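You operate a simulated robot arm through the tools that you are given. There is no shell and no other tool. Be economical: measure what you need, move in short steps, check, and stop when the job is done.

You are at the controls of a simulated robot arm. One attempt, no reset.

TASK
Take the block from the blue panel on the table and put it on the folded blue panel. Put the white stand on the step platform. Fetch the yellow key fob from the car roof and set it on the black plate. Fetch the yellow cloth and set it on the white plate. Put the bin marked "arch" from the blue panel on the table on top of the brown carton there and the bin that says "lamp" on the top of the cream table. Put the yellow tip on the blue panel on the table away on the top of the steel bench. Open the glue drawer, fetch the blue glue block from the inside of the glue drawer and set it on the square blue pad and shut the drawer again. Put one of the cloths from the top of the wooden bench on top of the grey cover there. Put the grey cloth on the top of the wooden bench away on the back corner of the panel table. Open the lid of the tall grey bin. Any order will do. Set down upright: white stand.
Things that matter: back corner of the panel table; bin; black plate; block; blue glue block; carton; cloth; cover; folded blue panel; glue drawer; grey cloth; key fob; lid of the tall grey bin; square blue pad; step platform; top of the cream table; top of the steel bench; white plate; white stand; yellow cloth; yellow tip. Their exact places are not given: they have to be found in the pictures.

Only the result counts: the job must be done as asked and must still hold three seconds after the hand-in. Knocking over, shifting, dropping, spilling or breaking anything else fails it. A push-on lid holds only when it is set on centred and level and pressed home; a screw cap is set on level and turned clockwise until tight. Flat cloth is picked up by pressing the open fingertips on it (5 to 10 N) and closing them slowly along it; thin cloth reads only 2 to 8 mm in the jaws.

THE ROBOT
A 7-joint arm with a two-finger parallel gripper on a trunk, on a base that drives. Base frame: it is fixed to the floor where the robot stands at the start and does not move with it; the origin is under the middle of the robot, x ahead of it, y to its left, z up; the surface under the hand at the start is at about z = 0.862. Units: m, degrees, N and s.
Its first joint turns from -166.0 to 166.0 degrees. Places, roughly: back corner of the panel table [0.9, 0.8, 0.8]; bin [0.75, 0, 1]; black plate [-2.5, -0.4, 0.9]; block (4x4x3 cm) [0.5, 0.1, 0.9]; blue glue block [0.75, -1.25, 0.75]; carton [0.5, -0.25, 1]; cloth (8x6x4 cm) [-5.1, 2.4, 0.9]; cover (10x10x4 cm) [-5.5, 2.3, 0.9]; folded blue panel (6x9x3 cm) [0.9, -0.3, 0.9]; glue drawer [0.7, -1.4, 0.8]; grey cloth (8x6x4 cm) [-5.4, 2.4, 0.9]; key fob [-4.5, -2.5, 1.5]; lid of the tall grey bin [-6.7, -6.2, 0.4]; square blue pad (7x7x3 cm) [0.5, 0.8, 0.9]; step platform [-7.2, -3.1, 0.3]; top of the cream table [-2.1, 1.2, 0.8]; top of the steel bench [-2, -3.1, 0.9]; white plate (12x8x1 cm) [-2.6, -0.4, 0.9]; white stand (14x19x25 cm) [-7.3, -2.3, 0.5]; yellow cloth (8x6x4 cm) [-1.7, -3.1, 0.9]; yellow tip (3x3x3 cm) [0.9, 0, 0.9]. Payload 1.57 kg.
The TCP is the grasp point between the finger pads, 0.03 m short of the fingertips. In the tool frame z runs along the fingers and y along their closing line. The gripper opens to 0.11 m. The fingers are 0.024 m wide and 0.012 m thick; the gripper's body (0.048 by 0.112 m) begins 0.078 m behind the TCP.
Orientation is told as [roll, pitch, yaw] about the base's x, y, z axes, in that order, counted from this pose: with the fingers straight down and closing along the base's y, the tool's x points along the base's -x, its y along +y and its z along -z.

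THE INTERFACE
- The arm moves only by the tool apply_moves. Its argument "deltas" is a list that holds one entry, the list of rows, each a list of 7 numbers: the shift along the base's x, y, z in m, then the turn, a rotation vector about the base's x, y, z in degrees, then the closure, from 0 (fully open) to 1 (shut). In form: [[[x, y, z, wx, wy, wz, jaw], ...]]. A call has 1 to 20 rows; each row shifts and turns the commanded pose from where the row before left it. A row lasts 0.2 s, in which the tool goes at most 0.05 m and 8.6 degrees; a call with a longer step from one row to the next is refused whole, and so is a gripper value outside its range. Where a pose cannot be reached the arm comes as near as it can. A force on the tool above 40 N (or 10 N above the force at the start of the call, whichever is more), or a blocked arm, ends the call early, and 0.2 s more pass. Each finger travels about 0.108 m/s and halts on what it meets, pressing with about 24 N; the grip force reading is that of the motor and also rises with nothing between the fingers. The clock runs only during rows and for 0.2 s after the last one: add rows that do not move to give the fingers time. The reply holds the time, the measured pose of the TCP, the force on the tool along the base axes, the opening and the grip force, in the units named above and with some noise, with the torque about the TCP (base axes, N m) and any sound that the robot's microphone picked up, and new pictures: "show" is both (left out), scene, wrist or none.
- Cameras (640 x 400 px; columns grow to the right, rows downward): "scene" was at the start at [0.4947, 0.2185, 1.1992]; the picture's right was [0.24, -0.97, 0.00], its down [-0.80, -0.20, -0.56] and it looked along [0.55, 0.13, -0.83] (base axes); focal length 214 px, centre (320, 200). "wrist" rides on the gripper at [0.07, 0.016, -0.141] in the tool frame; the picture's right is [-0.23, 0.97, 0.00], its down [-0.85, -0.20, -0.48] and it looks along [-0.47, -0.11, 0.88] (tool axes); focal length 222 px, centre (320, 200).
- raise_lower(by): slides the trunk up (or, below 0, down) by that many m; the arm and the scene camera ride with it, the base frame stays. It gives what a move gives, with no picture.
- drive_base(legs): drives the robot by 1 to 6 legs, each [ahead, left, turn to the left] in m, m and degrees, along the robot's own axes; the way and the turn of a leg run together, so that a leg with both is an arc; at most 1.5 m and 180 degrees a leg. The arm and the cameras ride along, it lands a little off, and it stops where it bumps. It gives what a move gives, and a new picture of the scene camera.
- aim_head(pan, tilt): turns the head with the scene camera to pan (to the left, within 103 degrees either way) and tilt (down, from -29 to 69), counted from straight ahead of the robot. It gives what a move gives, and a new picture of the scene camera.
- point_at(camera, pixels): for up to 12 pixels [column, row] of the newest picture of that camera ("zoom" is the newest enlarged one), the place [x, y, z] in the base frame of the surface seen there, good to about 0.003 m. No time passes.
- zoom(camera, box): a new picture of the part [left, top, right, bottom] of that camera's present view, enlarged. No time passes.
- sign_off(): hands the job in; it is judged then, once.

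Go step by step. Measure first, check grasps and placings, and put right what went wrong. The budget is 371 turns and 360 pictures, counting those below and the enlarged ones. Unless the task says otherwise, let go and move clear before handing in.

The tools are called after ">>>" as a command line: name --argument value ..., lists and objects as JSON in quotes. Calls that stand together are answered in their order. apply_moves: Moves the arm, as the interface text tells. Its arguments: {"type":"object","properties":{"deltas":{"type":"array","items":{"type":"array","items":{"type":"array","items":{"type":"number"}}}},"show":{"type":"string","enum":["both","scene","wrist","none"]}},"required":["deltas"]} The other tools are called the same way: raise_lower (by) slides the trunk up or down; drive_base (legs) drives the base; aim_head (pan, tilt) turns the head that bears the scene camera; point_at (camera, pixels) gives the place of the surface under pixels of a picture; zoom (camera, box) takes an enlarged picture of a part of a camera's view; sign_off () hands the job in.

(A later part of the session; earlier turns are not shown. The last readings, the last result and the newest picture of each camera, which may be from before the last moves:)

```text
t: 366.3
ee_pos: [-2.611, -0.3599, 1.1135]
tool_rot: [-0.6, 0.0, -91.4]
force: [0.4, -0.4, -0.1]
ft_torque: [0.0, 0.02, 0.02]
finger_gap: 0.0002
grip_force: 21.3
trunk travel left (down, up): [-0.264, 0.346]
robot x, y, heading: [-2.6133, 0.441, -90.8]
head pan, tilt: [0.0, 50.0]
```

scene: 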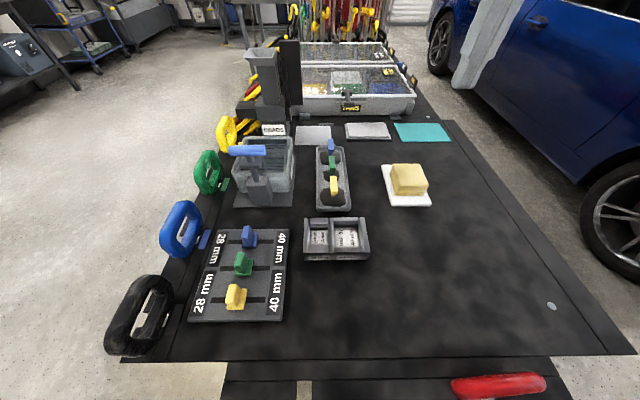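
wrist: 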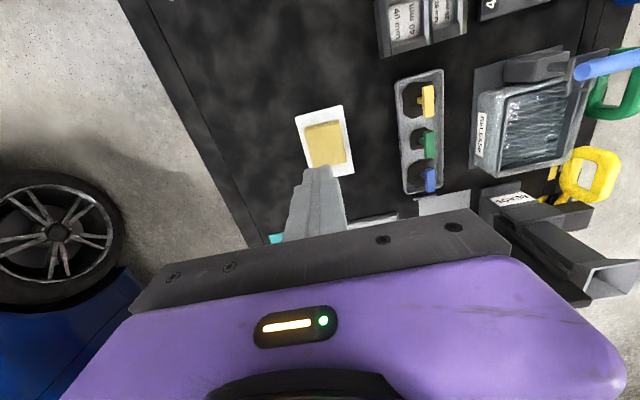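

Cloth sits on the white plate. Now fetch the key fob: go to the gap beside the car.

>>> drive_base --legs '[[0.05, -0.9, 0.8], [1.4, 0, 0], [1.4, 0.0, 0]]'

>>> aim_head --pan -80 --tilt 5

```text
t: 384.2
ee_pos: [-3.5234, -3.1944, 1.1124]
tool_rot: [-0.5, 0.1, -91.0]
force: [0.5, -0.2, 0.4]
ft_torque: [0.03, 0.01, 0.0]
finger_gap: 0.0001
grip_force: 21.0
trunk travel left (down, up): [-0.264, 0.346]
robot x, y, heading: [-3.5357, -2.3931, -90.2]
head pan, tilt: [0.0, 50.0]
```

scene: 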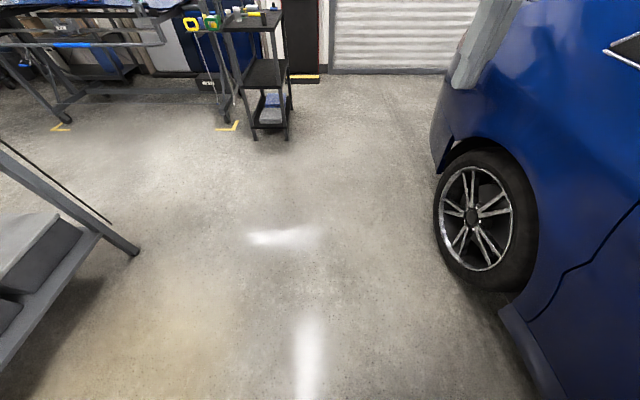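

```text
t: 385.7
ee_pos: [-3.5235, -3.1947, 1.1122]
tool_rot: [-0.6, 0.2, -90.9]
force: [-0.3, -0.2, 0.1]
ft_torque: [0.01, -0.01, 0.0]
finger_gap: 0.0
grip_force: 21.6
trunk travel left (down, up): [-0.264, 0.346]
robot x, y, heading: [-3.5309, -2.3942, -90.2]
head pan, tilt: [-80.0, 5.0]
```

scene: 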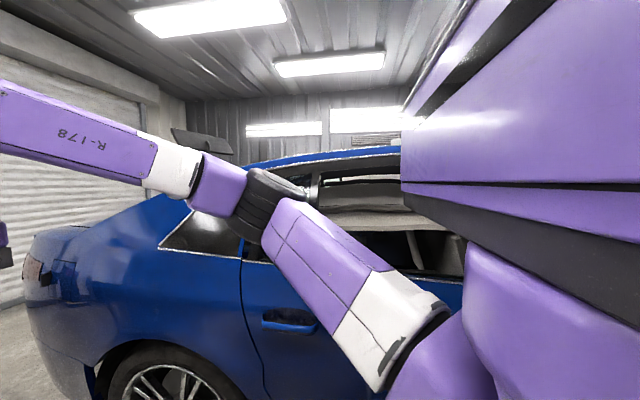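

Raise trunk and arm well above the roof before turning.

>>> raise_lower --by 0.34

>>> apply_moves --deltas '[[[0, 0.02, 0.045, 0, 0, 0, 1], [0, 0.02, 0.045, 0, 0, 0, 1], [0, 0.0, 0.05, 0, 0, 0, 1], [0, 0, 0.05, 0, 0, 0, 1], [0, 0, 0.05, 0, 0, 0, 1], [0, 0, 0, 0, 0, 0, 1]]]' --show "scene"

```text
t: 389.1
ee_pos: [-3.5235, -3.1957, 1.4533]
tool_rot: [-0.7, 0.0, -90.9]
force: [0.8, -0.1, -0.1]
ft_torque: [-0.01, 0.02, -0.03]
finger_gap: 0.0001
grip_force: 21.4
trunk travel left (down, up): [-0.604, 0.006]
robot x, y, heading: [-3.5304, -2.3947, -90.4]
head pan, tilt: [-80.0, 5.0]
```

```text
t: 390.4
ee_pos: [-3.528, -3.1581, 1.5595]
tool_rot: [1.2, 1.6, -90.9]
force: [-0.3, -0.5, 0.4]
ft_torque: [0.0, 0.01, 0.0]
finger_gap: 0.0001
grip_force: 21.2
out of reach, approached as far as the arm can: row 3, 4, 5
trunk travel left (down, up): [-0.604, 0.006]
robot x, y, heading: [-3.5338, -2.3936, -90.2]
head pan, tilt: [-80.0, 5.0]
```

scene: 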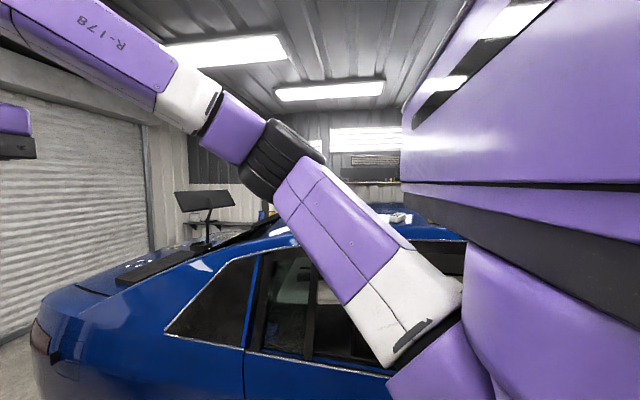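

Max tool-down height ~1.56. Measure the roof and items on it at (397,217).

>>> point_at --camera "scene" --pixels '[[397, 217], [440, 235], [280, 238], [290, 225], [400, 228], [420, 245], [280, 260], [210, 280]]'

>>> zoom --camera "scene" --box '[240, 180, 460, 290]'

```text
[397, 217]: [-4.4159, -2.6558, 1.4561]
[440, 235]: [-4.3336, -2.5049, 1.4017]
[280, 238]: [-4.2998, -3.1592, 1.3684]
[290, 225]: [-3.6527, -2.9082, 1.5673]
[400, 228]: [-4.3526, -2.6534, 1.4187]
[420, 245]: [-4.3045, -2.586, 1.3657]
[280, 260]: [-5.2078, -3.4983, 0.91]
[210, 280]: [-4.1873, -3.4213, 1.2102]
```

```text
2.91 times, centred on (350, 235) of scene
```

zoom: 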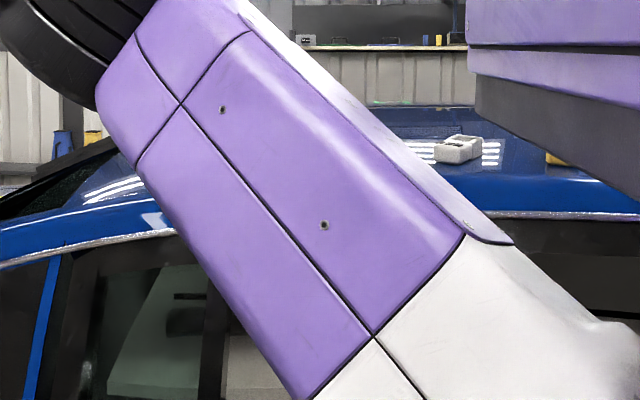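

Roof ≈1.42–1.46; there's clearance. Turn right.

>>> drive_base --legs '[[0, 0, -90]]'

>>> aim_head --pan 0 --tilt 25

```text
t: 394.6
ee_pos: [-4.3001, -2.4105, 1.5596]
tool_rot: [1.3, 1.6, -180.0]
force: [0.7, 0.7, 0.0]
ft_torque: [0.02, 0.0, 0.0]
finger_gap: 0.0001
grip_force: 21.2
trunk travel left (down, up): [-0.604, 0.006]
robot x, y, heading: [-3.5307, -2.3957, -179.1]
head pan, tilt: [-80.0, 5.0]
```

scene: 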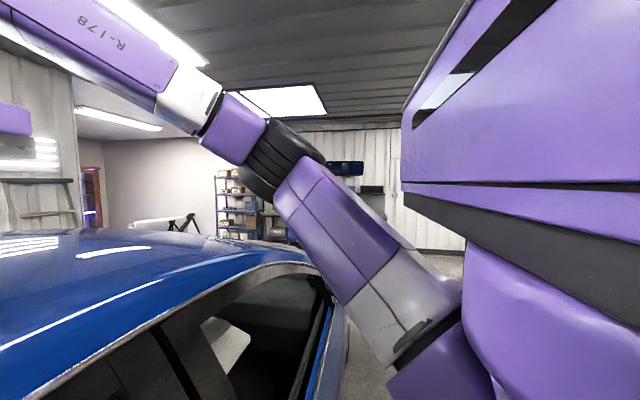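

```text
t: 396.2
ee_pos: [-4.2998, -2.41, 1.5577]
tool_rot: [1.5, 1.9, -180.0]
force: [-0.5, -0.7, 0.0]
ft_torque: [-0.01, 0.0, 0.02]
finger_gap: 0.0
grip_force: 21.5
trunk travel left (down, up): [-0.604, 0.006]
robot x, y, heading: [-3.5317, -2.3935, -179.3]
head pan, tilt: [0.0, 25.0]
```

scene: 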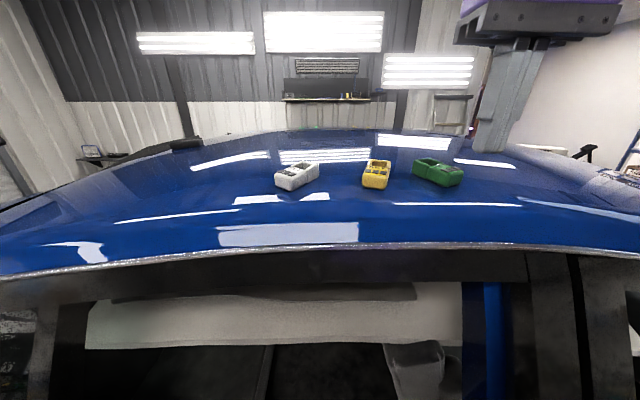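

Three fobs; yellow at (377,173). Measure it.

>>> zoom --camera "scene" --box '[330, 145, 430, 205]'

>>> point_at --camera "zoom" --pixels '[[240, 105], [370, 105], [365, 210], [215, 210], [290, 190], [300, 140], [290, 250], [220, 280], [370, 265], [400, 150], [200, 160], [290, 320]]'

```text
6.40 times, centred on (380, 175) of scene
```

zoom: 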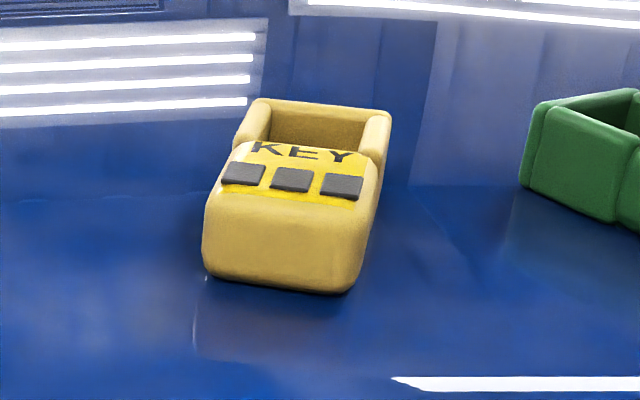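

```text
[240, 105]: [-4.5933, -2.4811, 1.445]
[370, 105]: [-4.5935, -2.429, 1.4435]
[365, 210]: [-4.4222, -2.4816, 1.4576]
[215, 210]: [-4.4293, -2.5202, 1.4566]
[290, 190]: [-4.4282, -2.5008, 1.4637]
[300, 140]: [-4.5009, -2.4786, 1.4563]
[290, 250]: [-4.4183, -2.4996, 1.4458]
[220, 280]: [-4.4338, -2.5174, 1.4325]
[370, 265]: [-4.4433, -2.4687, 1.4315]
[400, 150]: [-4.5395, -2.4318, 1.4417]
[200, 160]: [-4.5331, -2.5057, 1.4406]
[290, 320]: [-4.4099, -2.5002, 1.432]
```

>>> point_at --camera "zoom" --pixels '[[258, 103], [385, 117], [240, 145], [372, 165], [212, 225], [368, 215], [310, 106], [320, 125]]'

```text
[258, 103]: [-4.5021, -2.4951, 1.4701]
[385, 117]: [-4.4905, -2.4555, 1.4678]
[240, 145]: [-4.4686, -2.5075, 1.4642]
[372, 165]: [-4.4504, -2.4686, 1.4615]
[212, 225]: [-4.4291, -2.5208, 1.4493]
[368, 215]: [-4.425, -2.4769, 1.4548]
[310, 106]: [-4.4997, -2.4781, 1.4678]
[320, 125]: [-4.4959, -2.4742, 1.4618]
```

Fob axis is rotated ~19°; grip point ≈ (-4.447,-2.492). Move above with yaw −19°.

>>> apply_moves --deltas '[[[-0.035, -0.02, 0, 1.5, 1.9, -4, 0.4], [-0.04, -0.02, 0, 0, 0, -5, 0.4], [-0.04, -0.022, -0.01, 0, 0, -5, 0.4], [-0.032, -0.02, -0.01, 0, 0, -5, 0.4], [0, 0, 0, 0, 0, 0, 0.4]]]' --show "both"

```text
t: 397.4
ee_pos: [-4.4481, -2.4932, 1.5365]
tool_rot: [-0.3, -0.3, 161.0]
force: [-0.5, 0.6, -1.0]
ft_torque: [0.03, 0.03, 0.0]
finger_gap: 0.0659
grip_force: 0.1
trunk travel left (down, up): [-0.604, 0.006]
robot x, y, heading: [-3.5328, -2.396, -179.3]
head pan, tilt: [0.0, 25.0]
```

scene: 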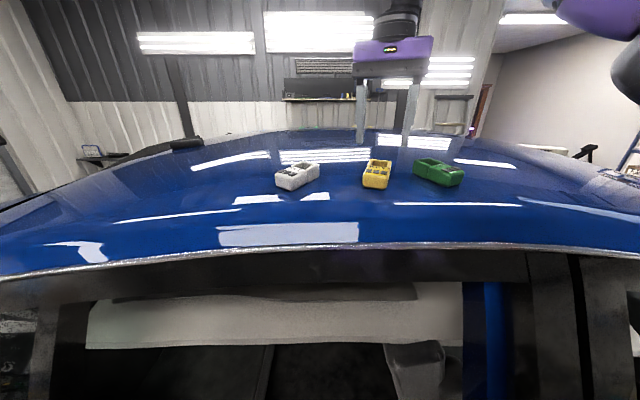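
wrist: 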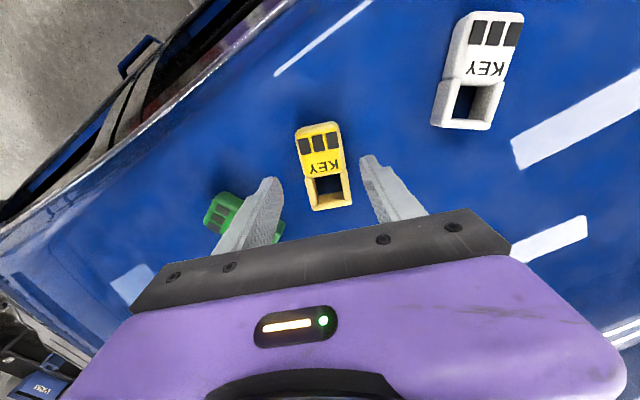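

>>> point_at --camera "wrist" --pixels '[[213, 215], [240, 200], [282, 232], [278, 240], [318, 125], [300, 145], [340, 140], [320, 165], [330, 205], [322, 150]]'

```text
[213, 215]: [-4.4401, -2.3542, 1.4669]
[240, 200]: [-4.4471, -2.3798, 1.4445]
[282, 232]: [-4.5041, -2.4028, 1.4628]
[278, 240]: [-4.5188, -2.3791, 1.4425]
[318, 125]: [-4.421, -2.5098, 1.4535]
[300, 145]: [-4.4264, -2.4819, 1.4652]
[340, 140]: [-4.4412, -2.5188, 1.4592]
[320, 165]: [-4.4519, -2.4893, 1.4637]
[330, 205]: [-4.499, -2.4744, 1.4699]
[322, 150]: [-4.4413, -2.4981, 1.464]
```

Green is clear of the finger. Descend and grip.

>>> apply_moves --deltas '[[[0, 0, -0.03, 0, 0, 0, 0.4], [0, 0, -0.025, 0, 0, 0, 0.4], [0, 0, -0.01, 0, 0, 0, 0.4], [0, 0, 0, 0, 0, 0, 0.4], [0, 0, 0, 0, 0, 0, 0.6], [0, 0, 0, 0, 0, 0, 0.8], [0, 0, 0, 0, 0, 0, 0.9], [0, 0, 0, 0, 0, 0, 0.9]]]' --show "wrist"

```text
t: 399.2
ee_pos: [-4.4451, -2.491, 1.475]
tool_rot: [-0.2, -0.3, 161.0]
force: [0.0, 0.7, 3.3]
ft_torque: [-0.1, -0.02, 0.0]
finger_gap: 0.0454
grip_force: 24.0
trunk travel left (down, up): [-0.604, 0.006]
robot x, y, heading: [-3.5314, -2.3932, -179.1]
head pan, tilt: [0.0, 25.0]
```

wrist: 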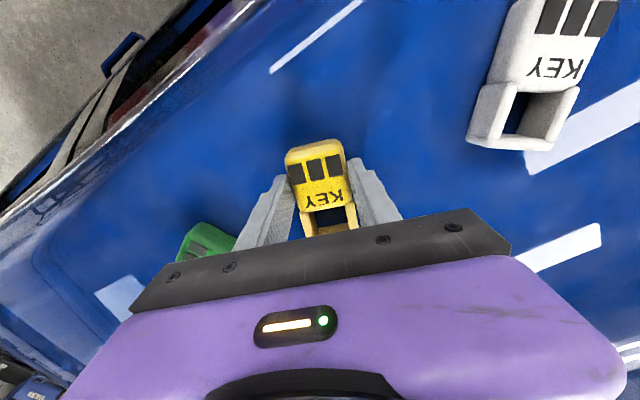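

Gripped (45 mm). Lift, retract, turn right to face north.

>>> apply_moves --deltas '[[[0, 0, 0.03, 0, 0, 0, 0.9], [0, 0, 0.03, 0, 0, 0, 0.9], [0.02, 0.01, 0.015, 0, 0, 4, 0.9], [0.04, 0.02, 0, 0, 0, 5, 0.9], [0.04, 0.02, 0, 0, 0, 5, 0.9], [0.04, 0.02, 0, 0, 0, 5, 0.9], [0, 0, 0, 0, 0, 0, 0.9]]]' --show "scene"

```text
t: 400.8
ee_pos: [-4.3053, -2.4209, 1.5485]
tool_rot: [-0.3, -0.5, -180.0]
force: [0.8, -0.2, -0.6]
ft_torque: [-0.04, 0.03, 0.02]
finger_gap: 0.045
grip_force: 23.5
trunk travel left (down, up): [-0.604, 0.006]
robot x, y, heading: [-3.53, -2.3915, -179.3]
head pan, tilt: [0.0, 25.0]
```

scene: 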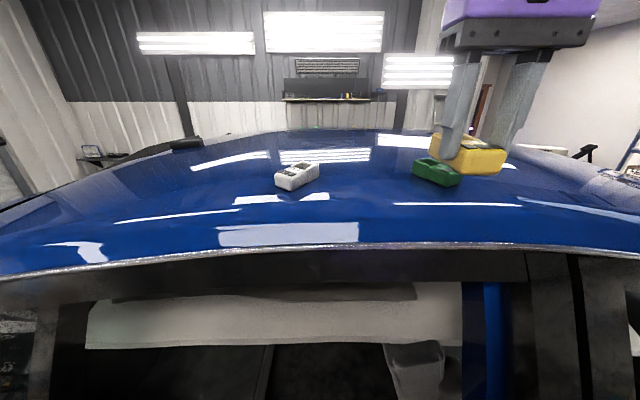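

>>> drive_base --legs '[[0, 0, -90]]'

>>> raise_lower --by -0.3

>>> aim_head --pan -20 --tilt 25

```text
t: 405.0
ee_pos: [-3.5653, -1.6197, 1.5485]
tool_rot: [-0.2, -0.3, 90.2]
force: [-0.1, 0.3, -0.3]
ft_torque: [-0.01, 0.03, 0.04]
finger_gap: 0.0448
grip_force: 23.8
trunk travel left (down, up): [-0.604, 0.006]
robot x, y, heading: [-3.5347, -2.3913, 91.1]
head pan, tilt: [0.0, 25.0]
```

scene: 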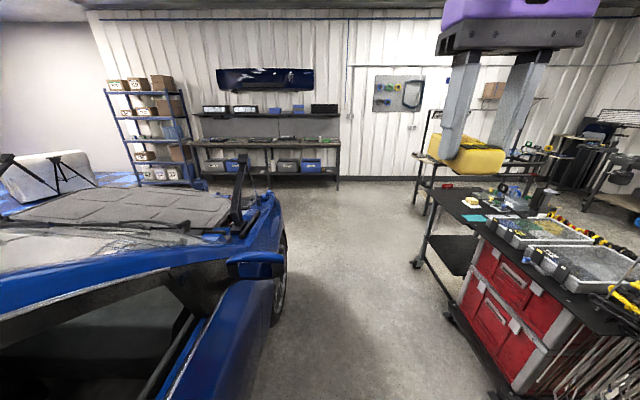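

```text
t: 408.0
ee_pos: [-3.5651, -1.6202, 1.248]
tool_rot: [-0.2, -0.4, 90.2]
force: [0.4, -0.2, -0.3]
ft_torque: [0.01, -0.02, -0.03]
finger_gap: 0.045
grip_force: 24.4
trunk travel left (down, up): [-0.304, 0.306]
robot x, y, heading: [-3.532, -2.3926, 90.8]
head pan, tilt: [0.0, 25.0]
```

```text
t: 408.8
ee_pos: [-3.5653, -1.6199, 1.2468]
tool_rot: [-0.2, -0.4, 90.2]
force: [-0.3, 0.5, -0.2]
ft_torque: [0.0, -0.02, -0.01]
finger_gap: 0.0453
grip_force: 24.1
trunk travel left (down, up): [-0.304, 0.306]
robot x, y, heading: [-3.5344, -2.3881, 91.0]
head pan, tilt: [-20.0, 25.0]
```

scene: 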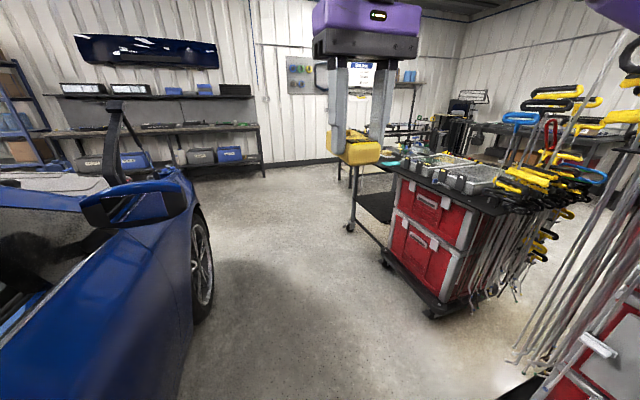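

>>> drive_base --legs '[[1.4, 0, 0], [0.65, 0, 0], [0, 0, -90]]'

>>> aim_head --pan 0 --tilt 45

```text
t: 421.2
ee_pos: [-3.112, 0.2379, 1.2479]
tool_rot: [-0.1, -0.3, 48.2]
force: [0.7, 0.0, -0.1]
ft_torque: [-0.01, -0.01, -0.02]
finger_gap: 0.0452
grip_force: 24.4
trunk travel left (down, up): [-0.304, 0.306]
robot x, y, heading: [-3.6078, -0.3557, 49.0]
head pan, tilt: [-20.0, 25.0]
stopped in leg 3: the robot was blocked; the commanded pose is now the measured one
```

scene: 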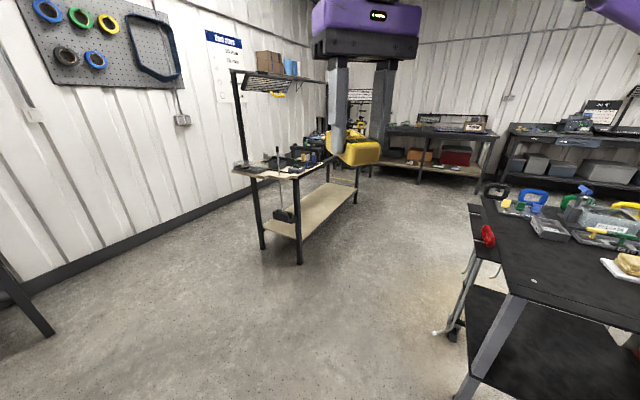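

```text
t: 422.0
ee_pos: [-3.1129, 0.2378, 1.2482]
tool_rot: [-0.1, -0.2, 48.2]
force: [0.0, -0.3, -0.3]
ft_torque: [0.0, 0.01, 0.03]
finger_gap: 0.0452
grip_force: 24.1
trunk travel left (down, up): [-0.304, 0.306]
robot x, y, heading: [-3.6042, -0.361, 49.0]
head pan, tilt: [0.0, 45.0]
```

scene: 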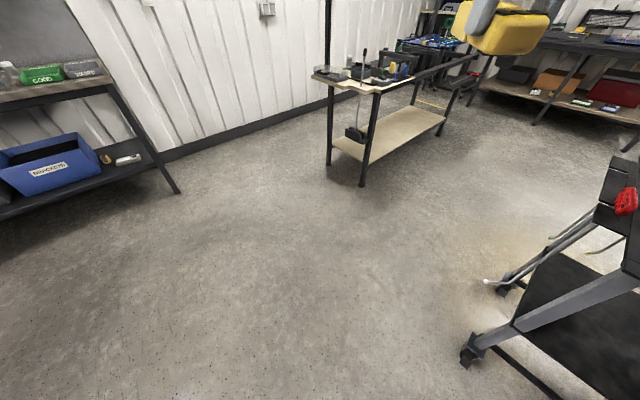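

Rear corner touched the car side; move off it forward and finish the turn.

>>> drive_base --legs '[[0.15, -0.1, 0], [0, 0, -49]]'

>>> aim_head --pan 0 --tilt 50

```text
t: 425.8
ee_pos: [-2.659, -0.2917, 1.2487]
tool_rot: [-0.2, -0.3, -1.0]
force: [0.0, -0.3, -0.4]
ft_torque: [-0.03, -0.01, -0.04]
finger_gap: 0.0451
grip_force: 24.2
trunk travel left (down, up): [-0.304, 0.306]
robot x, y, heading: [-3.4297, -0.3076, -0.1]
head pan, tilt: [0.0, 45.0]
```

scene: 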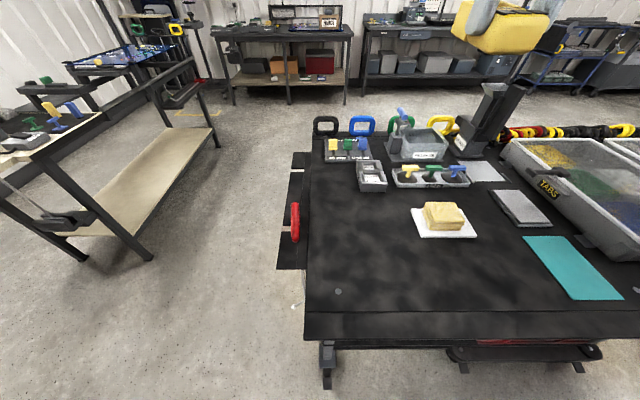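

```text
t: 426.4
ee_pos: [-2.66, -0.2929, 1.2485]
tool_rot: [-0.2, -0.3, -0.9]
force: [0.5, -0.4, -0.8]
ft_torque: [0.0, 0.01, 0.01]
finger_gap: 0.0452
grip_force: 24.0
trunk travel left (down, up): [-0.304, 0.306]
robot x, y, heading: [-3.4314, -0.3098, -0.0]
head pan, tilt: [0.0, 50.0]
```

scene: 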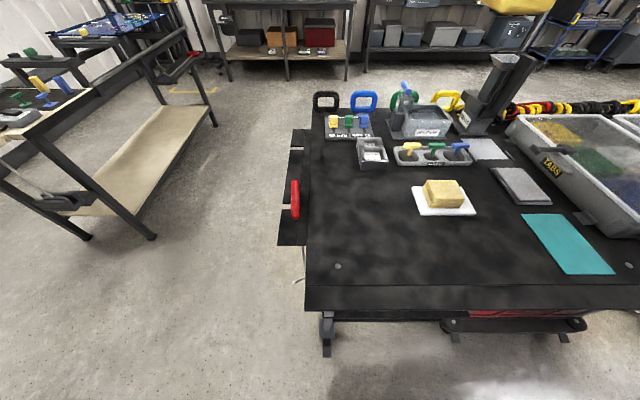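

>>> point_at --camera "scene" --pixels '[[365, 220], [360, 200], [330, 180], [390, 240], [415, 205], [372, 160], [310, 250], [380, 190], [340, 270]]'

```text
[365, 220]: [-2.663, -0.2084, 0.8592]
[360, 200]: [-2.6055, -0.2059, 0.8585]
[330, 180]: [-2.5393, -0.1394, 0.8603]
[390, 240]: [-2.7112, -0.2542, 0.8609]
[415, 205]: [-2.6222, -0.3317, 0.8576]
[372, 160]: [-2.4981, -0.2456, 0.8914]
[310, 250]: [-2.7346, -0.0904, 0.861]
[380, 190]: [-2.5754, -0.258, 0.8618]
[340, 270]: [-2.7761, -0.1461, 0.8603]
```

Free black surface around (-2.63,-0.207), z 0.86. Lower the fob there.

>>> apply_moves --deltas '[[[0.015, 0.04, -0.02, 0, 0, 0, 0.9], [0.015, 0.045, -0.01, 0, 0, 0, 0.9], [0, 0, -0.05, 0, 0, 0, 0.9], [0, 0, -0.05, 0, 0, 0, 0.9], [0, 0, -0.05, 0, 0, 0, 0.9], [0, 0, -0.05, 0, 0, 0, 0.9], [0, 0, -0.05, 0, 0, 0, 0.9], [0, 0, -0.04, 0, 0, 0, 0.9], [0, 0, -0.01, 0, 0, 0, 0.9], [0, 0, 0, 0, 0, 0, 0.9]]]' --show "both"

```text
t: 428.6
ee_pos: [-2.6293, -0.2082, 0.9181]
tool_rot: [-0.2, -0.4, -0.9]
force: [0.0, -0.8, -1.1]
ft_torque: [0.02, 0.01, 0.02]
finger_gap: 0.0449
grip_force: 23.7
trunk travel left (down, up): [-0.304, 0.306]
robot x, y, heading: [-3.433, -0.3115, -0.2]
head pan, tilt: [0.0, 50.0]
```

scene: 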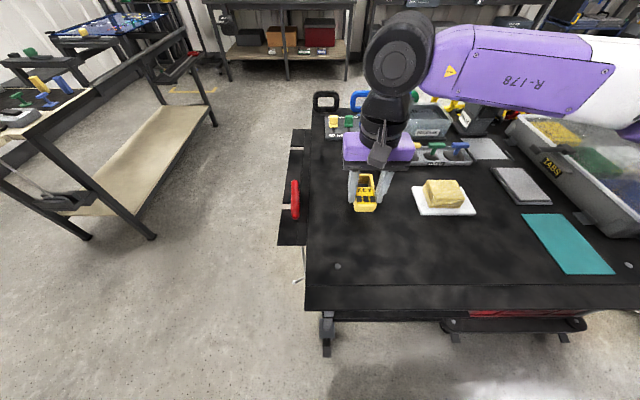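
wrist: 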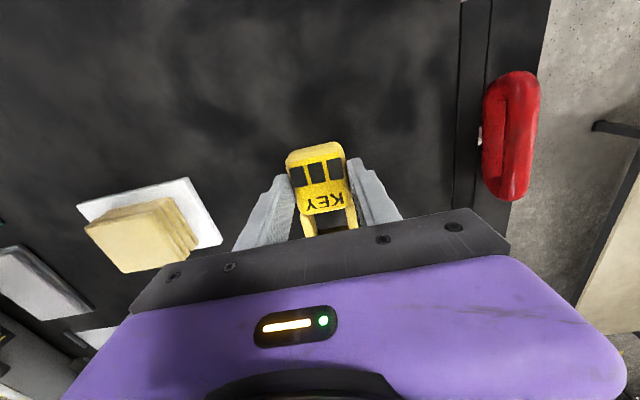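

>>> apply_moves --deltas '[[[0, 0, -0.01, 0, 0, 0, 0.9], [0, 0, -0.005, 0, 0, 0, 0.9], [0, 0, -0.003, 0, 0, 0, 0.9], [0, 0, 0, 0, 0, 0, 0.9]]]' --show "none"

```text
t: 429.6
ee_pos: [-2.6284, -0.2057, 0.9015]
tool_rot: [-0.2, -0.4, -1.0]
force: [3.4, 0.2, 20.2]
ft_torque: [0.05, 0.43, 0.01]
finger_gap: 0.0454
grip_force: 24.3
trunk travel left (down, up): [-0.304, 0.306]
robot x, y, heading: [-3.4315, -0.3112, -0.2]
head pan, tilt: [0.0, 50.0]
```

Contact (20 N). Ease up 1 mm, release, rise.

>>> apply_moves --deltas '[[[0, 0, 0.002, 0, 0, 0, 0.9], [0, 0, 0, 0, 0, 0, 0.6], [0, 0, 0, 0, 0, 0, 0.5], [0, 0, 0, 0, 0, 0, 0.45], [0, 0, 0.03, 0, 0, 0, 0.45], [0, 0, 0.05, 0, 0, 0, 0.45], [0, 0, 0.05, 0, 0, 0, 0.5], [0, 0, 0.05, 0, 0, 0, 1], [-0.03, 0, 0.03, 0, 0, 0, 1], [0, 0, 0, 0, 0, 0, 1]]]' --show "scene"

```text
t: 431.8
ee_pos: [-2.6582, -0.2087, 1.1125]
tool_rot: [-0.3, -0.2, -1.0]
force: [-0.2, -0.1, -0.6]
ft_torque: [0.02, 0.01, 0.0]
finger_gap: 0.0
grip_force: 21.4
trunk travel left (down, up): [-0.304, 0.306]
robot x, y, heading: [-3.4298, -0.3091, -0.3]
head pan, tilt: [0.0, 50.0]
```

scene: 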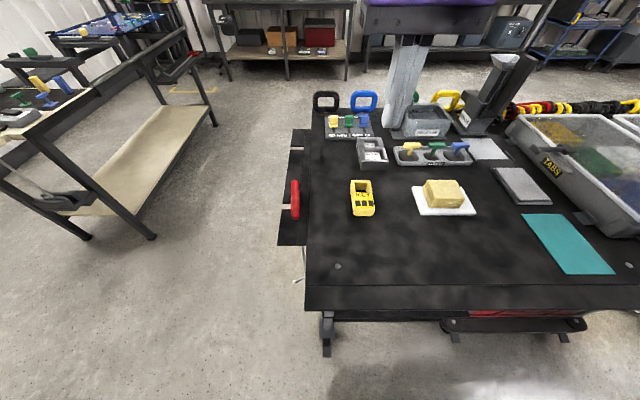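

Fob is on the black top. Next the white stand on the far side of the car. Move north and turn west.

>>> drive_base --legs '[[0.0, 1.3, 0], [0, 0, 178]]'

>>> aim_head --pan 20 --tilt 20

```text
t: 445.6
ee_pos: [-4.2042, 0.9374, 1.1124]
tool_rot: [-0.2, -0.3, 175.5]
force: [-0.3, 0.4, 0.6]
ft_torque: [-0.01, -0.01, -0.01]
finger_gap: 0.0
grip_force: 21.2
trunk travel left (down, up): [-0.304, 0.306]
robot x, y, heading: [-3.4249, 0.9915, 175.9]
head pan, tilt: [0.0, 50.0]
```

scene: 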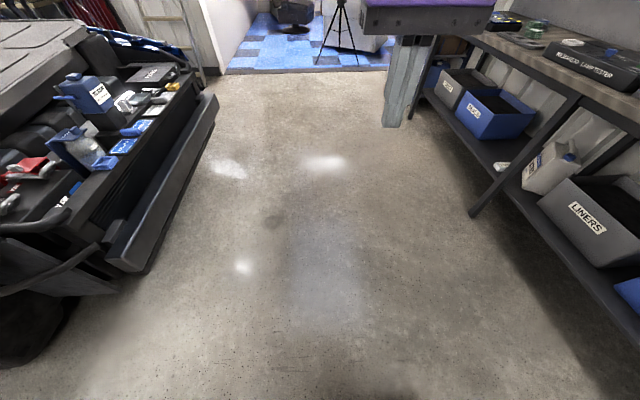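

```text
t: 446.5
ee_pos: [-4.203, 0.9372, 1.1131]
tool_rot: [-0.1, -0.3, 175.6]
force: [-0.6, 0.3, -0.2]
ft_torque: [0.01, 0.01, 0.0]
finger_gap: 0.0001
grip_force: 21.1
trunk travel left (down, up): [-0.304, 0.306]
robot x, y, heading: [-3.4236, 0.9913, 176.6]
head pan, tilt: [20.0, 20.0]
```

scene: 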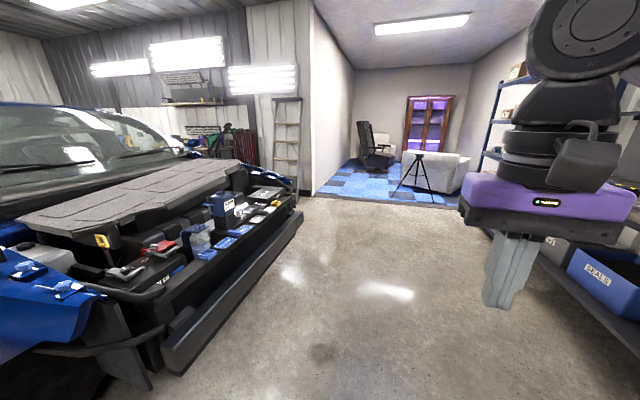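

>>> point_at --camera "scene" --pixels '[[200, 340], [300, 215], [285, 195], [310, 200], [240, 160], [215, 150], [330, 180], [180, 300], [440, 200]]'

>>> drive_base --legs '[[1.4, 0.0, 3], [1.2, 0, 0]]'

>>> aim_head --pan 70 --tilt 20

```text
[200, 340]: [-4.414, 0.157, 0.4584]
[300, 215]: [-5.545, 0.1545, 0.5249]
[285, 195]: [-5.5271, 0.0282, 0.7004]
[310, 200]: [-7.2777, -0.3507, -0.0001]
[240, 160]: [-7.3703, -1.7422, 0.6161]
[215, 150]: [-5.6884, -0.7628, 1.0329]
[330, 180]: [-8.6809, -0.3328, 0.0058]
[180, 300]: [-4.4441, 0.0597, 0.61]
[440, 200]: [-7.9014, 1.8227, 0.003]
```

```text
t: 459.2
ee_pos: [-6.7952, 1.0542, 1.1126]
tool_rot: [-0.2, -0.2, 175.8]
force: [0.3, -0.3, -0.2]
ft_torque: [-0.01, 0.02, 0.01]
finger_gap: 0.0001
grip_force: 21.6
trunk travel left (down, up): [-0.304, 0.306]
robot x, y, heading: [-6.0148, 1.1091, 176.6]
head pan, tilt: [20.0, 20.0]
```

scene: 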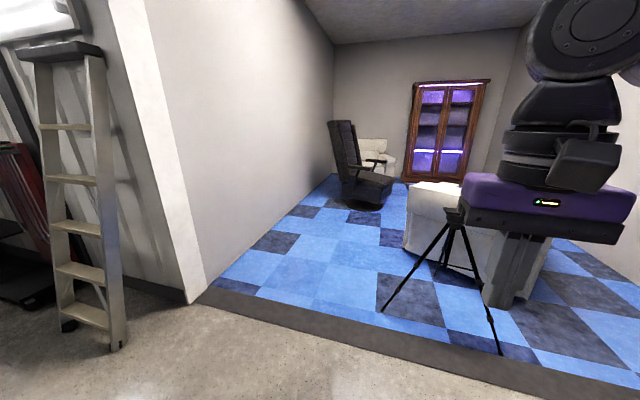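

```text
t: 460.4
ee_pos: [-6.7962, 1.0543, 1.1126]
tool_rot: [-0.2, -0.3, 175.8]
force: [0.0, -0.7, -0.1]
ft_torque: [-0.01, 0.01, 0.01]
finger_gap: 0.0
grip_force: 21.7
trunk travel left (down, up): [-0.304, 0.306]
robot x, y, heading: [-6.0157, 1.1065, 176.7]
head pan, tilt: [70.0, 20.0]
```

scene: 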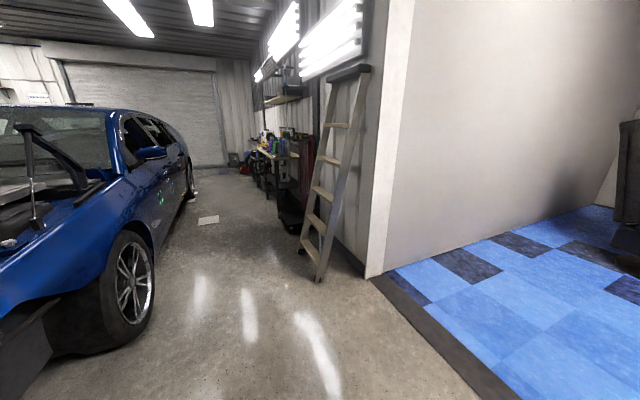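

>>> point_at --camera "scene" --pixels '[[135, 325], [320, 278], [300, 248], [150, 155], [185, 190], [208, 220], [285, 215], [270, 170], [262, 145], [290, 180], [245, 165], [195, 195]]'

>>> zoom --camera "scene" --box '[170, 90, 350, 260]'

```text
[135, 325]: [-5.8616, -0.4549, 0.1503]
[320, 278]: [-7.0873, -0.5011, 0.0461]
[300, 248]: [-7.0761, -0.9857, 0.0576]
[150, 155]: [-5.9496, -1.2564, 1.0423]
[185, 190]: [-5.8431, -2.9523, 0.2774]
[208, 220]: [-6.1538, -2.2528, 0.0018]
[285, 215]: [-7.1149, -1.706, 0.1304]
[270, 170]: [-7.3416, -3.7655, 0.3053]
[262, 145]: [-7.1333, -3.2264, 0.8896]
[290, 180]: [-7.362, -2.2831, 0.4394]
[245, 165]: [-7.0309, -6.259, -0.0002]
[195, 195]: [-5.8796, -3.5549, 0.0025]
```

```text
2.35 times, centred on (260, 175) of scene
```

zoom: 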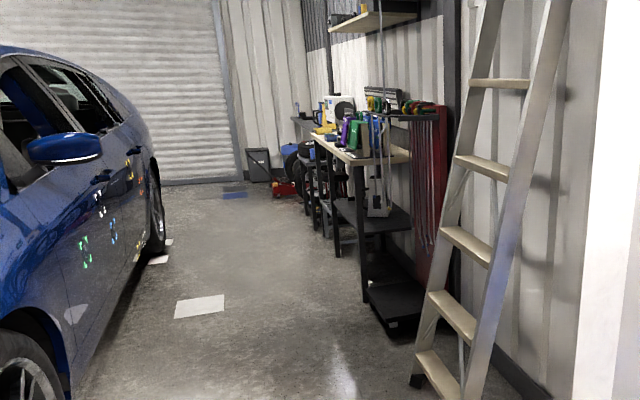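

Corridor is ~1.2 m wide (x −5.9…−7.08). Turn south, shift right, then drive down.

>>> drive_base --legs '[[0, 0, 93], [0, -0.42, 0], [1.2, 0, 0]]'

>>> aim_head --pan -40 --tilt 25

```text
t: 472.6
ee_pos: [-6.3065, -0.8697, 1.1128]
tool_rot: [-0.1, -0.3, -90.1]
force: [-0.2, -0.7, 0.9]
ft_torque: [0.02, -0.01, -0.01]
finger_gap: 0.0001
grip_force: 21.0
trunk travel left (down, up): [-0.304, 0.306]
robot x, y, heading: [-6.4195, -0.097, -89.5]
head pan, tilt: [70.0, 20.0]
```

scene: 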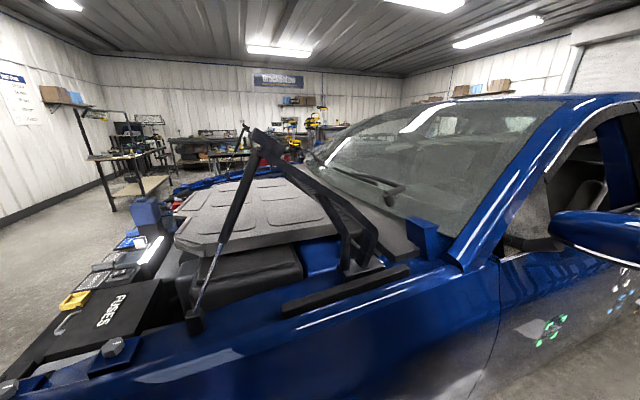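

```text
t: 474.5
ee_pos: [-6.3056, -0.8695, 1.113]
tool_rot: [-0.2, -0.3, -90.1]
force: [0.6, -0.4, 0.5]
ft_torque: [-0.03, 0.02, -0.04]
finger_gap: 0.0004
grip_force: 21.2
trunk travel left (down, up): [-0.304, 0.306]
robot x, y, heading: [-6.419, -0.0988, -89.6]
head pan, tilt: [-40.0, 25.0]
```

scene: 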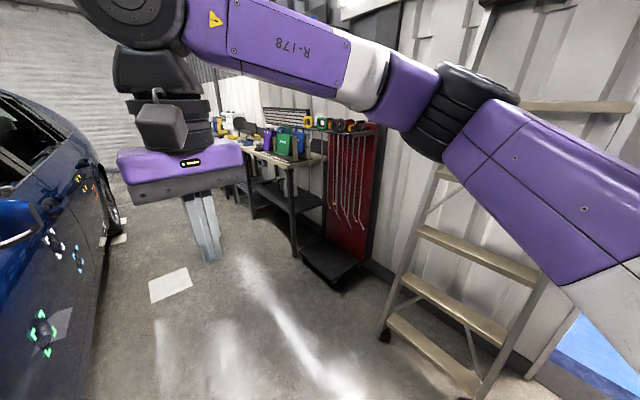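

>>> drive_base --legs '[[1.2, -0.02, 0]]'

>>> aim_head --pan -45 --tilt 35

```text
t: 480.6
ee_pos: [-6.2892, -2.065, 1.1131]
tool_rot: [-0.2, -0.3, -89.1]
force: [-0.7, 0.1, -0.5]
ft_torque: [0.03, -0.02, -0.03]
finger_gap: 0.0002
grip_force: 21.8
trunk travel left (down, up): [-0.304, 0.306]
robot x, y, heading: [-6.411, -1.2933, -88.5]
head pan, tilt: [-40.0, 25.0]
```

scene: 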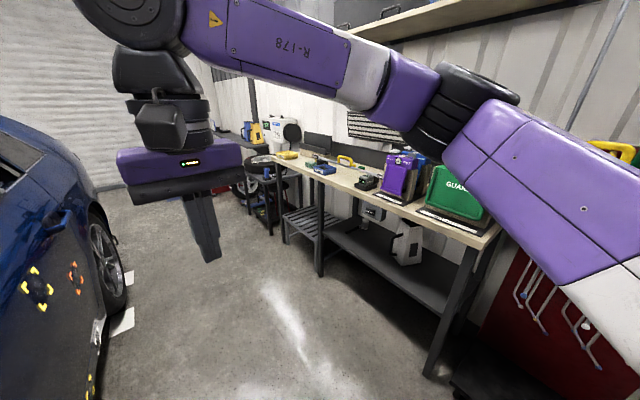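

```text
t: 481.3
ee_pos: [-6.2895, -2.0649, 1.1143]
tool_rot: [-0.3, -0.3, -89.1]
force: [-1.0, -0.1, 0.5]
ft_torque: [0.04, 0.01, 0.04]
finger_gap: 0.0
grip_force: 22.0
trunk travel left (down, up): [-0.304, 0.306]
robot x, y, heading: [-6.4116, -1.295, -88.7]
head pan, tilt: [-45.0, 35.0]
```

scene: 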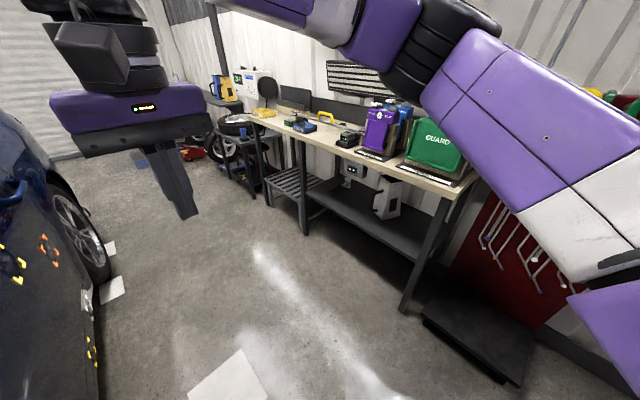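

White stand is under the bench at (388,200), slatted step platform at (285,180). Zoom and measure.

>>> zoom --camera "scene" --box '[240, 130, 470, 300]'

>>> point_at --camera "scene" --pixels '[[390, 185], [383, 200], [388, 218], [397, 180], [285, 180], [310, 180], [290, 195], [270, 182], [345, 190], [400, 235], [300, 232], [440, 190]]'

```text
2.35 times, centred on (355, 215) of scene
```

zoom: 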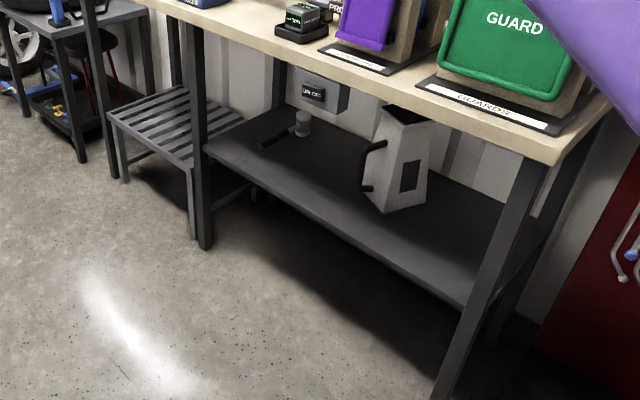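

```text
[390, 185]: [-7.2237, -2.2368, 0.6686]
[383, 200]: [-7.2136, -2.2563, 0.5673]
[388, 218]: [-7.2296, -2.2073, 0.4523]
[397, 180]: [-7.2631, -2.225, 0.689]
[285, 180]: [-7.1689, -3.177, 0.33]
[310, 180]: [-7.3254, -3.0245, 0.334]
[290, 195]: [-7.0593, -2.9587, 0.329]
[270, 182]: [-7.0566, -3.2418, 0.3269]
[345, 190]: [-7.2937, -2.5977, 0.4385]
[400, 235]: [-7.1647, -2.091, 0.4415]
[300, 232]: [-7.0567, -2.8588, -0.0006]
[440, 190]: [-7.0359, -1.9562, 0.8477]
```

The stand is a jug-like body with a black handle on the shelf under the bench. Get a frontal view first: drive south and look right.

>>> drive_base --legs '[[0.75, 0.05, -1.5]]'

>>> aim_head --pan -80 --tilt 45

```text
t: 485.4
ee_pos: [-6.2518, -2.822, 1.1139]
tool_rot: [-0.2, -0.4, -90.8]
force: [0.2, 0.3, -0.1]
ft_torque: [0.0, -0.01, 0.03]
finger_gap: 0.0
grip_force: 21.2
trunk travel left (down, up): [-0.304, 0.306]
robot x, y, heading: [-6.3535, -2.0482, -90.2]
head pan, tilt: [-45.0, 35.0]
```

scene: 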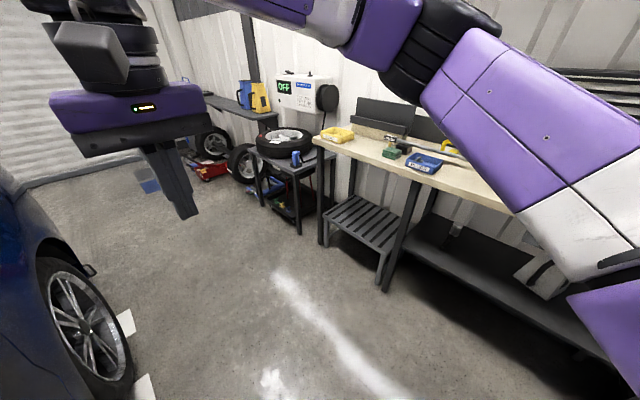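

```text
t: 486.4
ee_pos: [-6.2515, -2.8225, 1.1137]
tool_rot: [-0.2, -0.2, -90.8]
force: [-0.1, -0.5, 0.3]
ft_torque: [0.01, 0.01, 0.0]
finger_gap: 0.0
grip_force: 21.3
trunk travel left (down, up): [-0.304, 0.306]
robot x, y, heading: [-6.3511, -2.0461, -90.3]
head pan, tilt: [-80.0, 45.0]
```

scene: 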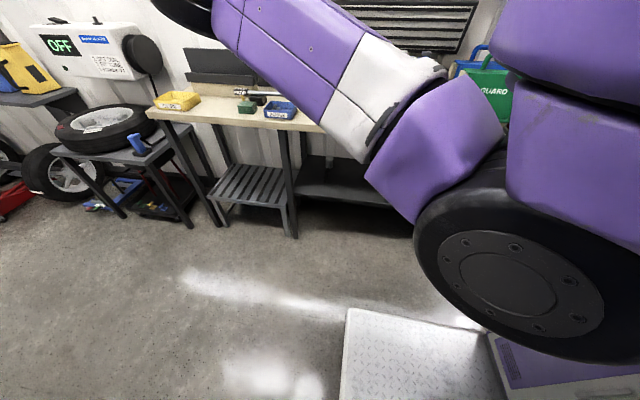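

The arm's shoulder blocks this view. Reorient the gripper to horizontal here (free space ahead), with the fingers closing sideways.

>>> apply_moves --deltas '[[[-0.03, 0.03, -0.01, 0, 0, 0, 1], [-0.03, 0.03, -0.01, 0, 0, 0, 1], [-0.03, 0.03, -0.01, 0, 0, 0, 0.5], [-0.02, 0.03, -0.02, 0, 0, 0, 0], [0, -0.025, -0.02, -8, 0, 0, 0], [0, -0.025, -0.02, -8, 0, 0, 0], [0, -0.025, -0.02, -8, 0, 0, 0], [0, -0.025, -0.02, -8, 0, 0, 0], [0, -0.025, -0.02, -8, 0, 0, 0], [0, -0.025, -0.02, -8, 0, 0, 0], [0, -0.025, -0.02, -8, 0, 0, 0], [0, -0.025, -0.02, -8, 0, 0, 0], [0, -0.025, -0.02, -8, 0, 0, 0], [0, -0.025, -0.02, -8, 0, 0, 0], [0, 0, 0, 0, 0, 0, 0]]]' --show "both"

```text
t: 489.6
ee_pos: [-6.363, -2.885, 0.9165]
tool_rot: [1.1, -59.0, -91.5]
force: [0.3, 0.2, -0.4]
ft_torque: [0.0, 0.0, 0.02]
finger_gap: 0.1098
grip_force: 0.2
out of reach, approached as far as the arm can: row 12, 13, 14
trunk travel left (down, up): [-0.304, 0.306]
robot x, y, heading: [-6.3547, -2.0452, -90.1]
head pan, tilt: [-80.0, 45.0]
```

scene: 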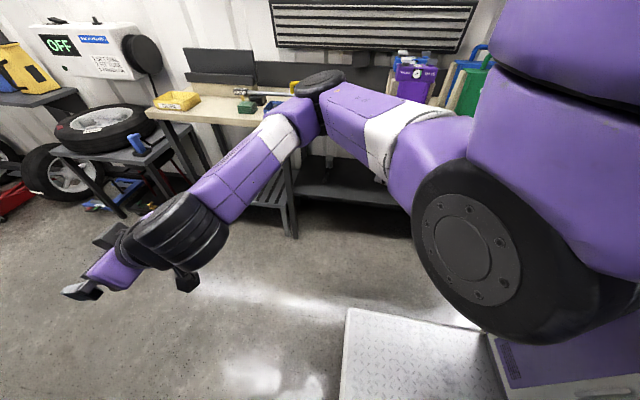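
wrist: 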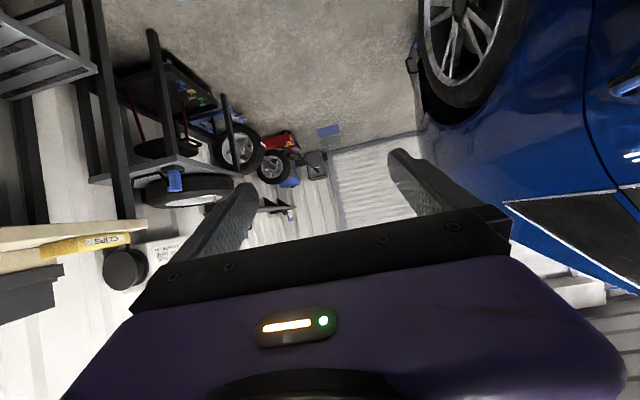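

Pitch reaches −59° (31° below horizontal), workable. Check the elbow's place relative to the bench.

>>> point_at --camera "scene" --pixels '[[320, 85], [345, 90], [300, 130], [240, 180], [180, 230], [400, 140], [430, 120]]'

```text
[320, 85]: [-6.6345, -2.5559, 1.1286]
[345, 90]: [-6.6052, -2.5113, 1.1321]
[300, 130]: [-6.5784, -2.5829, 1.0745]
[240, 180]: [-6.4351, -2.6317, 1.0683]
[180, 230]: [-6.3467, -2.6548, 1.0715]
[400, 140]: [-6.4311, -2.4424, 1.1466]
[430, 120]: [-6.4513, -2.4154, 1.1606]
```

Lower the trunk and try retracting the TCP toward the robot.

>>> raise_lower --by -0.25

>>> apply_moves --deltas '[[[0, 0.03, -0.01, 0, 0, 0, 0], [0, 0.03, -0.01, 0, 0, 0, 0], [0, 0.03, 0, 0, 0, 0, 0], [0, 0.03, 0, 0, 0, 0, 0], [0, 0.03, 0, 0, 0, 0, 0], [0, 0.02, 0, 0, 0, 0, 0], [0, 0, 0, 0, 0, 0, 0]]]' --show "scene"

```text
t: 492.2
ee_pos: [-6.3626, -2.8843, 0.6655]
tool_rot: [1.1, -58.9, -91.6]
force: [-0.1, -0.4, -0.3]
ft_torque: [0.03, 0.0, 0.02]
finger_gap: 0.1101
grip_force: 0.0
trunk travel left (down, up): [-0.054, 0.556]
robot x, y, heading: [-6.3525, -2.0449, -90.2]
head pan, tilt: [-80.0, 45.0]
```

```text
t: 493.8
ee_pos: [-6.3973, -2.8301, 0.6689]
tool_rot: [1.1, -58.8, -91.6]
force: [0.2, 0.1, 0.3]
ft_torque: [0.0, 0.02, -0.01]
finger_gap: 0.1101
grip_force: 0.0
out of reach, approached as far as the arm can: row 1, 2, 3, 4, 5, 6
trunk travel left (down, up): [-0.054, 0.556]
robot x, y, heading: [-6.3543, -2.0444, -90.0]
head pan, tilt: [-80.0, 45.0]
```

scene: 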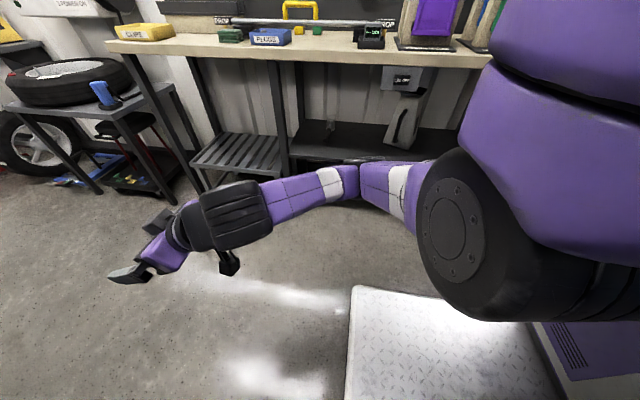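

The stand is visible at (408,115). Zoom and measure.

>>> zoom --camera "scene" --box '[280, 50, 480, 180]'

>>> point_at --camera "scene" --pixels '[[400, 95], [425, 92], [418, 115], [420, 148], [388, 143], [403, 120], [396, 110], [390, 130], [430, 140], [415, 88], [440, 155], [340, 157]]'

```text
3.08 times, centred on (380, 115) of scene
```

zoom: 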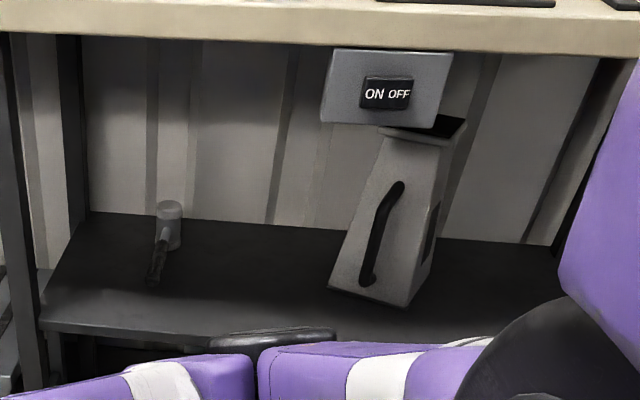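

```text
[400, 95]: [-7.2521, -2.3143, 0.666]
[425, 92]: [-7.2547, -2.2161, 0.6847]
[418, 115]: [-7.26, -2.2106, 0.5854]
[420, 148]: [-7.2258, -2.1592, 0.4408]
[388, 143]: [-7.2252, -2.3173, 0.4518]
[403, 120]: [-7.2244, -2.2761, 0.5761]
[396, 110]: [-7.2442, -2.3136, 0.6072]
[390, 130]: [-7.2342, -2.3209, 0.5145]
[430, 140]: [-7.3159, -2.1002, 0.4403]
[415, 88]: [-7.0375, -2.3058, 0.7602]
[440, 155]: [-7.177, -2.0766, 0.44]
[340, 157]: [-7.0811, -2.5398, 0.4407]
```

>>> point_at --camera "zoom" --pixels '[[384, 140], [434, 150], [378, 155], [431, 160], [362, 200], [424, 205], [346, 250], [415, 255], [335, 285], [408, 300], [385, 215], [455, 135]]'

```text
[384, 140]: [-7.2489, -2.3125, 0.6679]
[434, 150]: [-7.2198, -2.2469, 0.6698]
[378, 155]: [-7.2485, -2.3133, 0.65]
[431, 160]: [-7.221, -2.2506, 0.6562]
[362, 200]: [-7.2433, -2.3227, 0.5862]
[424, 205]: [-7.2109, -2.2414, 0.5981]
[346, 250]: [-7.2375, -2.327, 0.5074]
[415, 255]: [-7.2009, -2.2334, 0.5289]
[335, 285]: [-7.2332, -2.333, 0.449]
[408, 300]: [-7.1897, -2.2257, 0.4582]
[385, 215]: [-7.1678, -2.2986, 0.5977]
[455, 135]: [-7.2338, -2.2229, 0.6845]
```

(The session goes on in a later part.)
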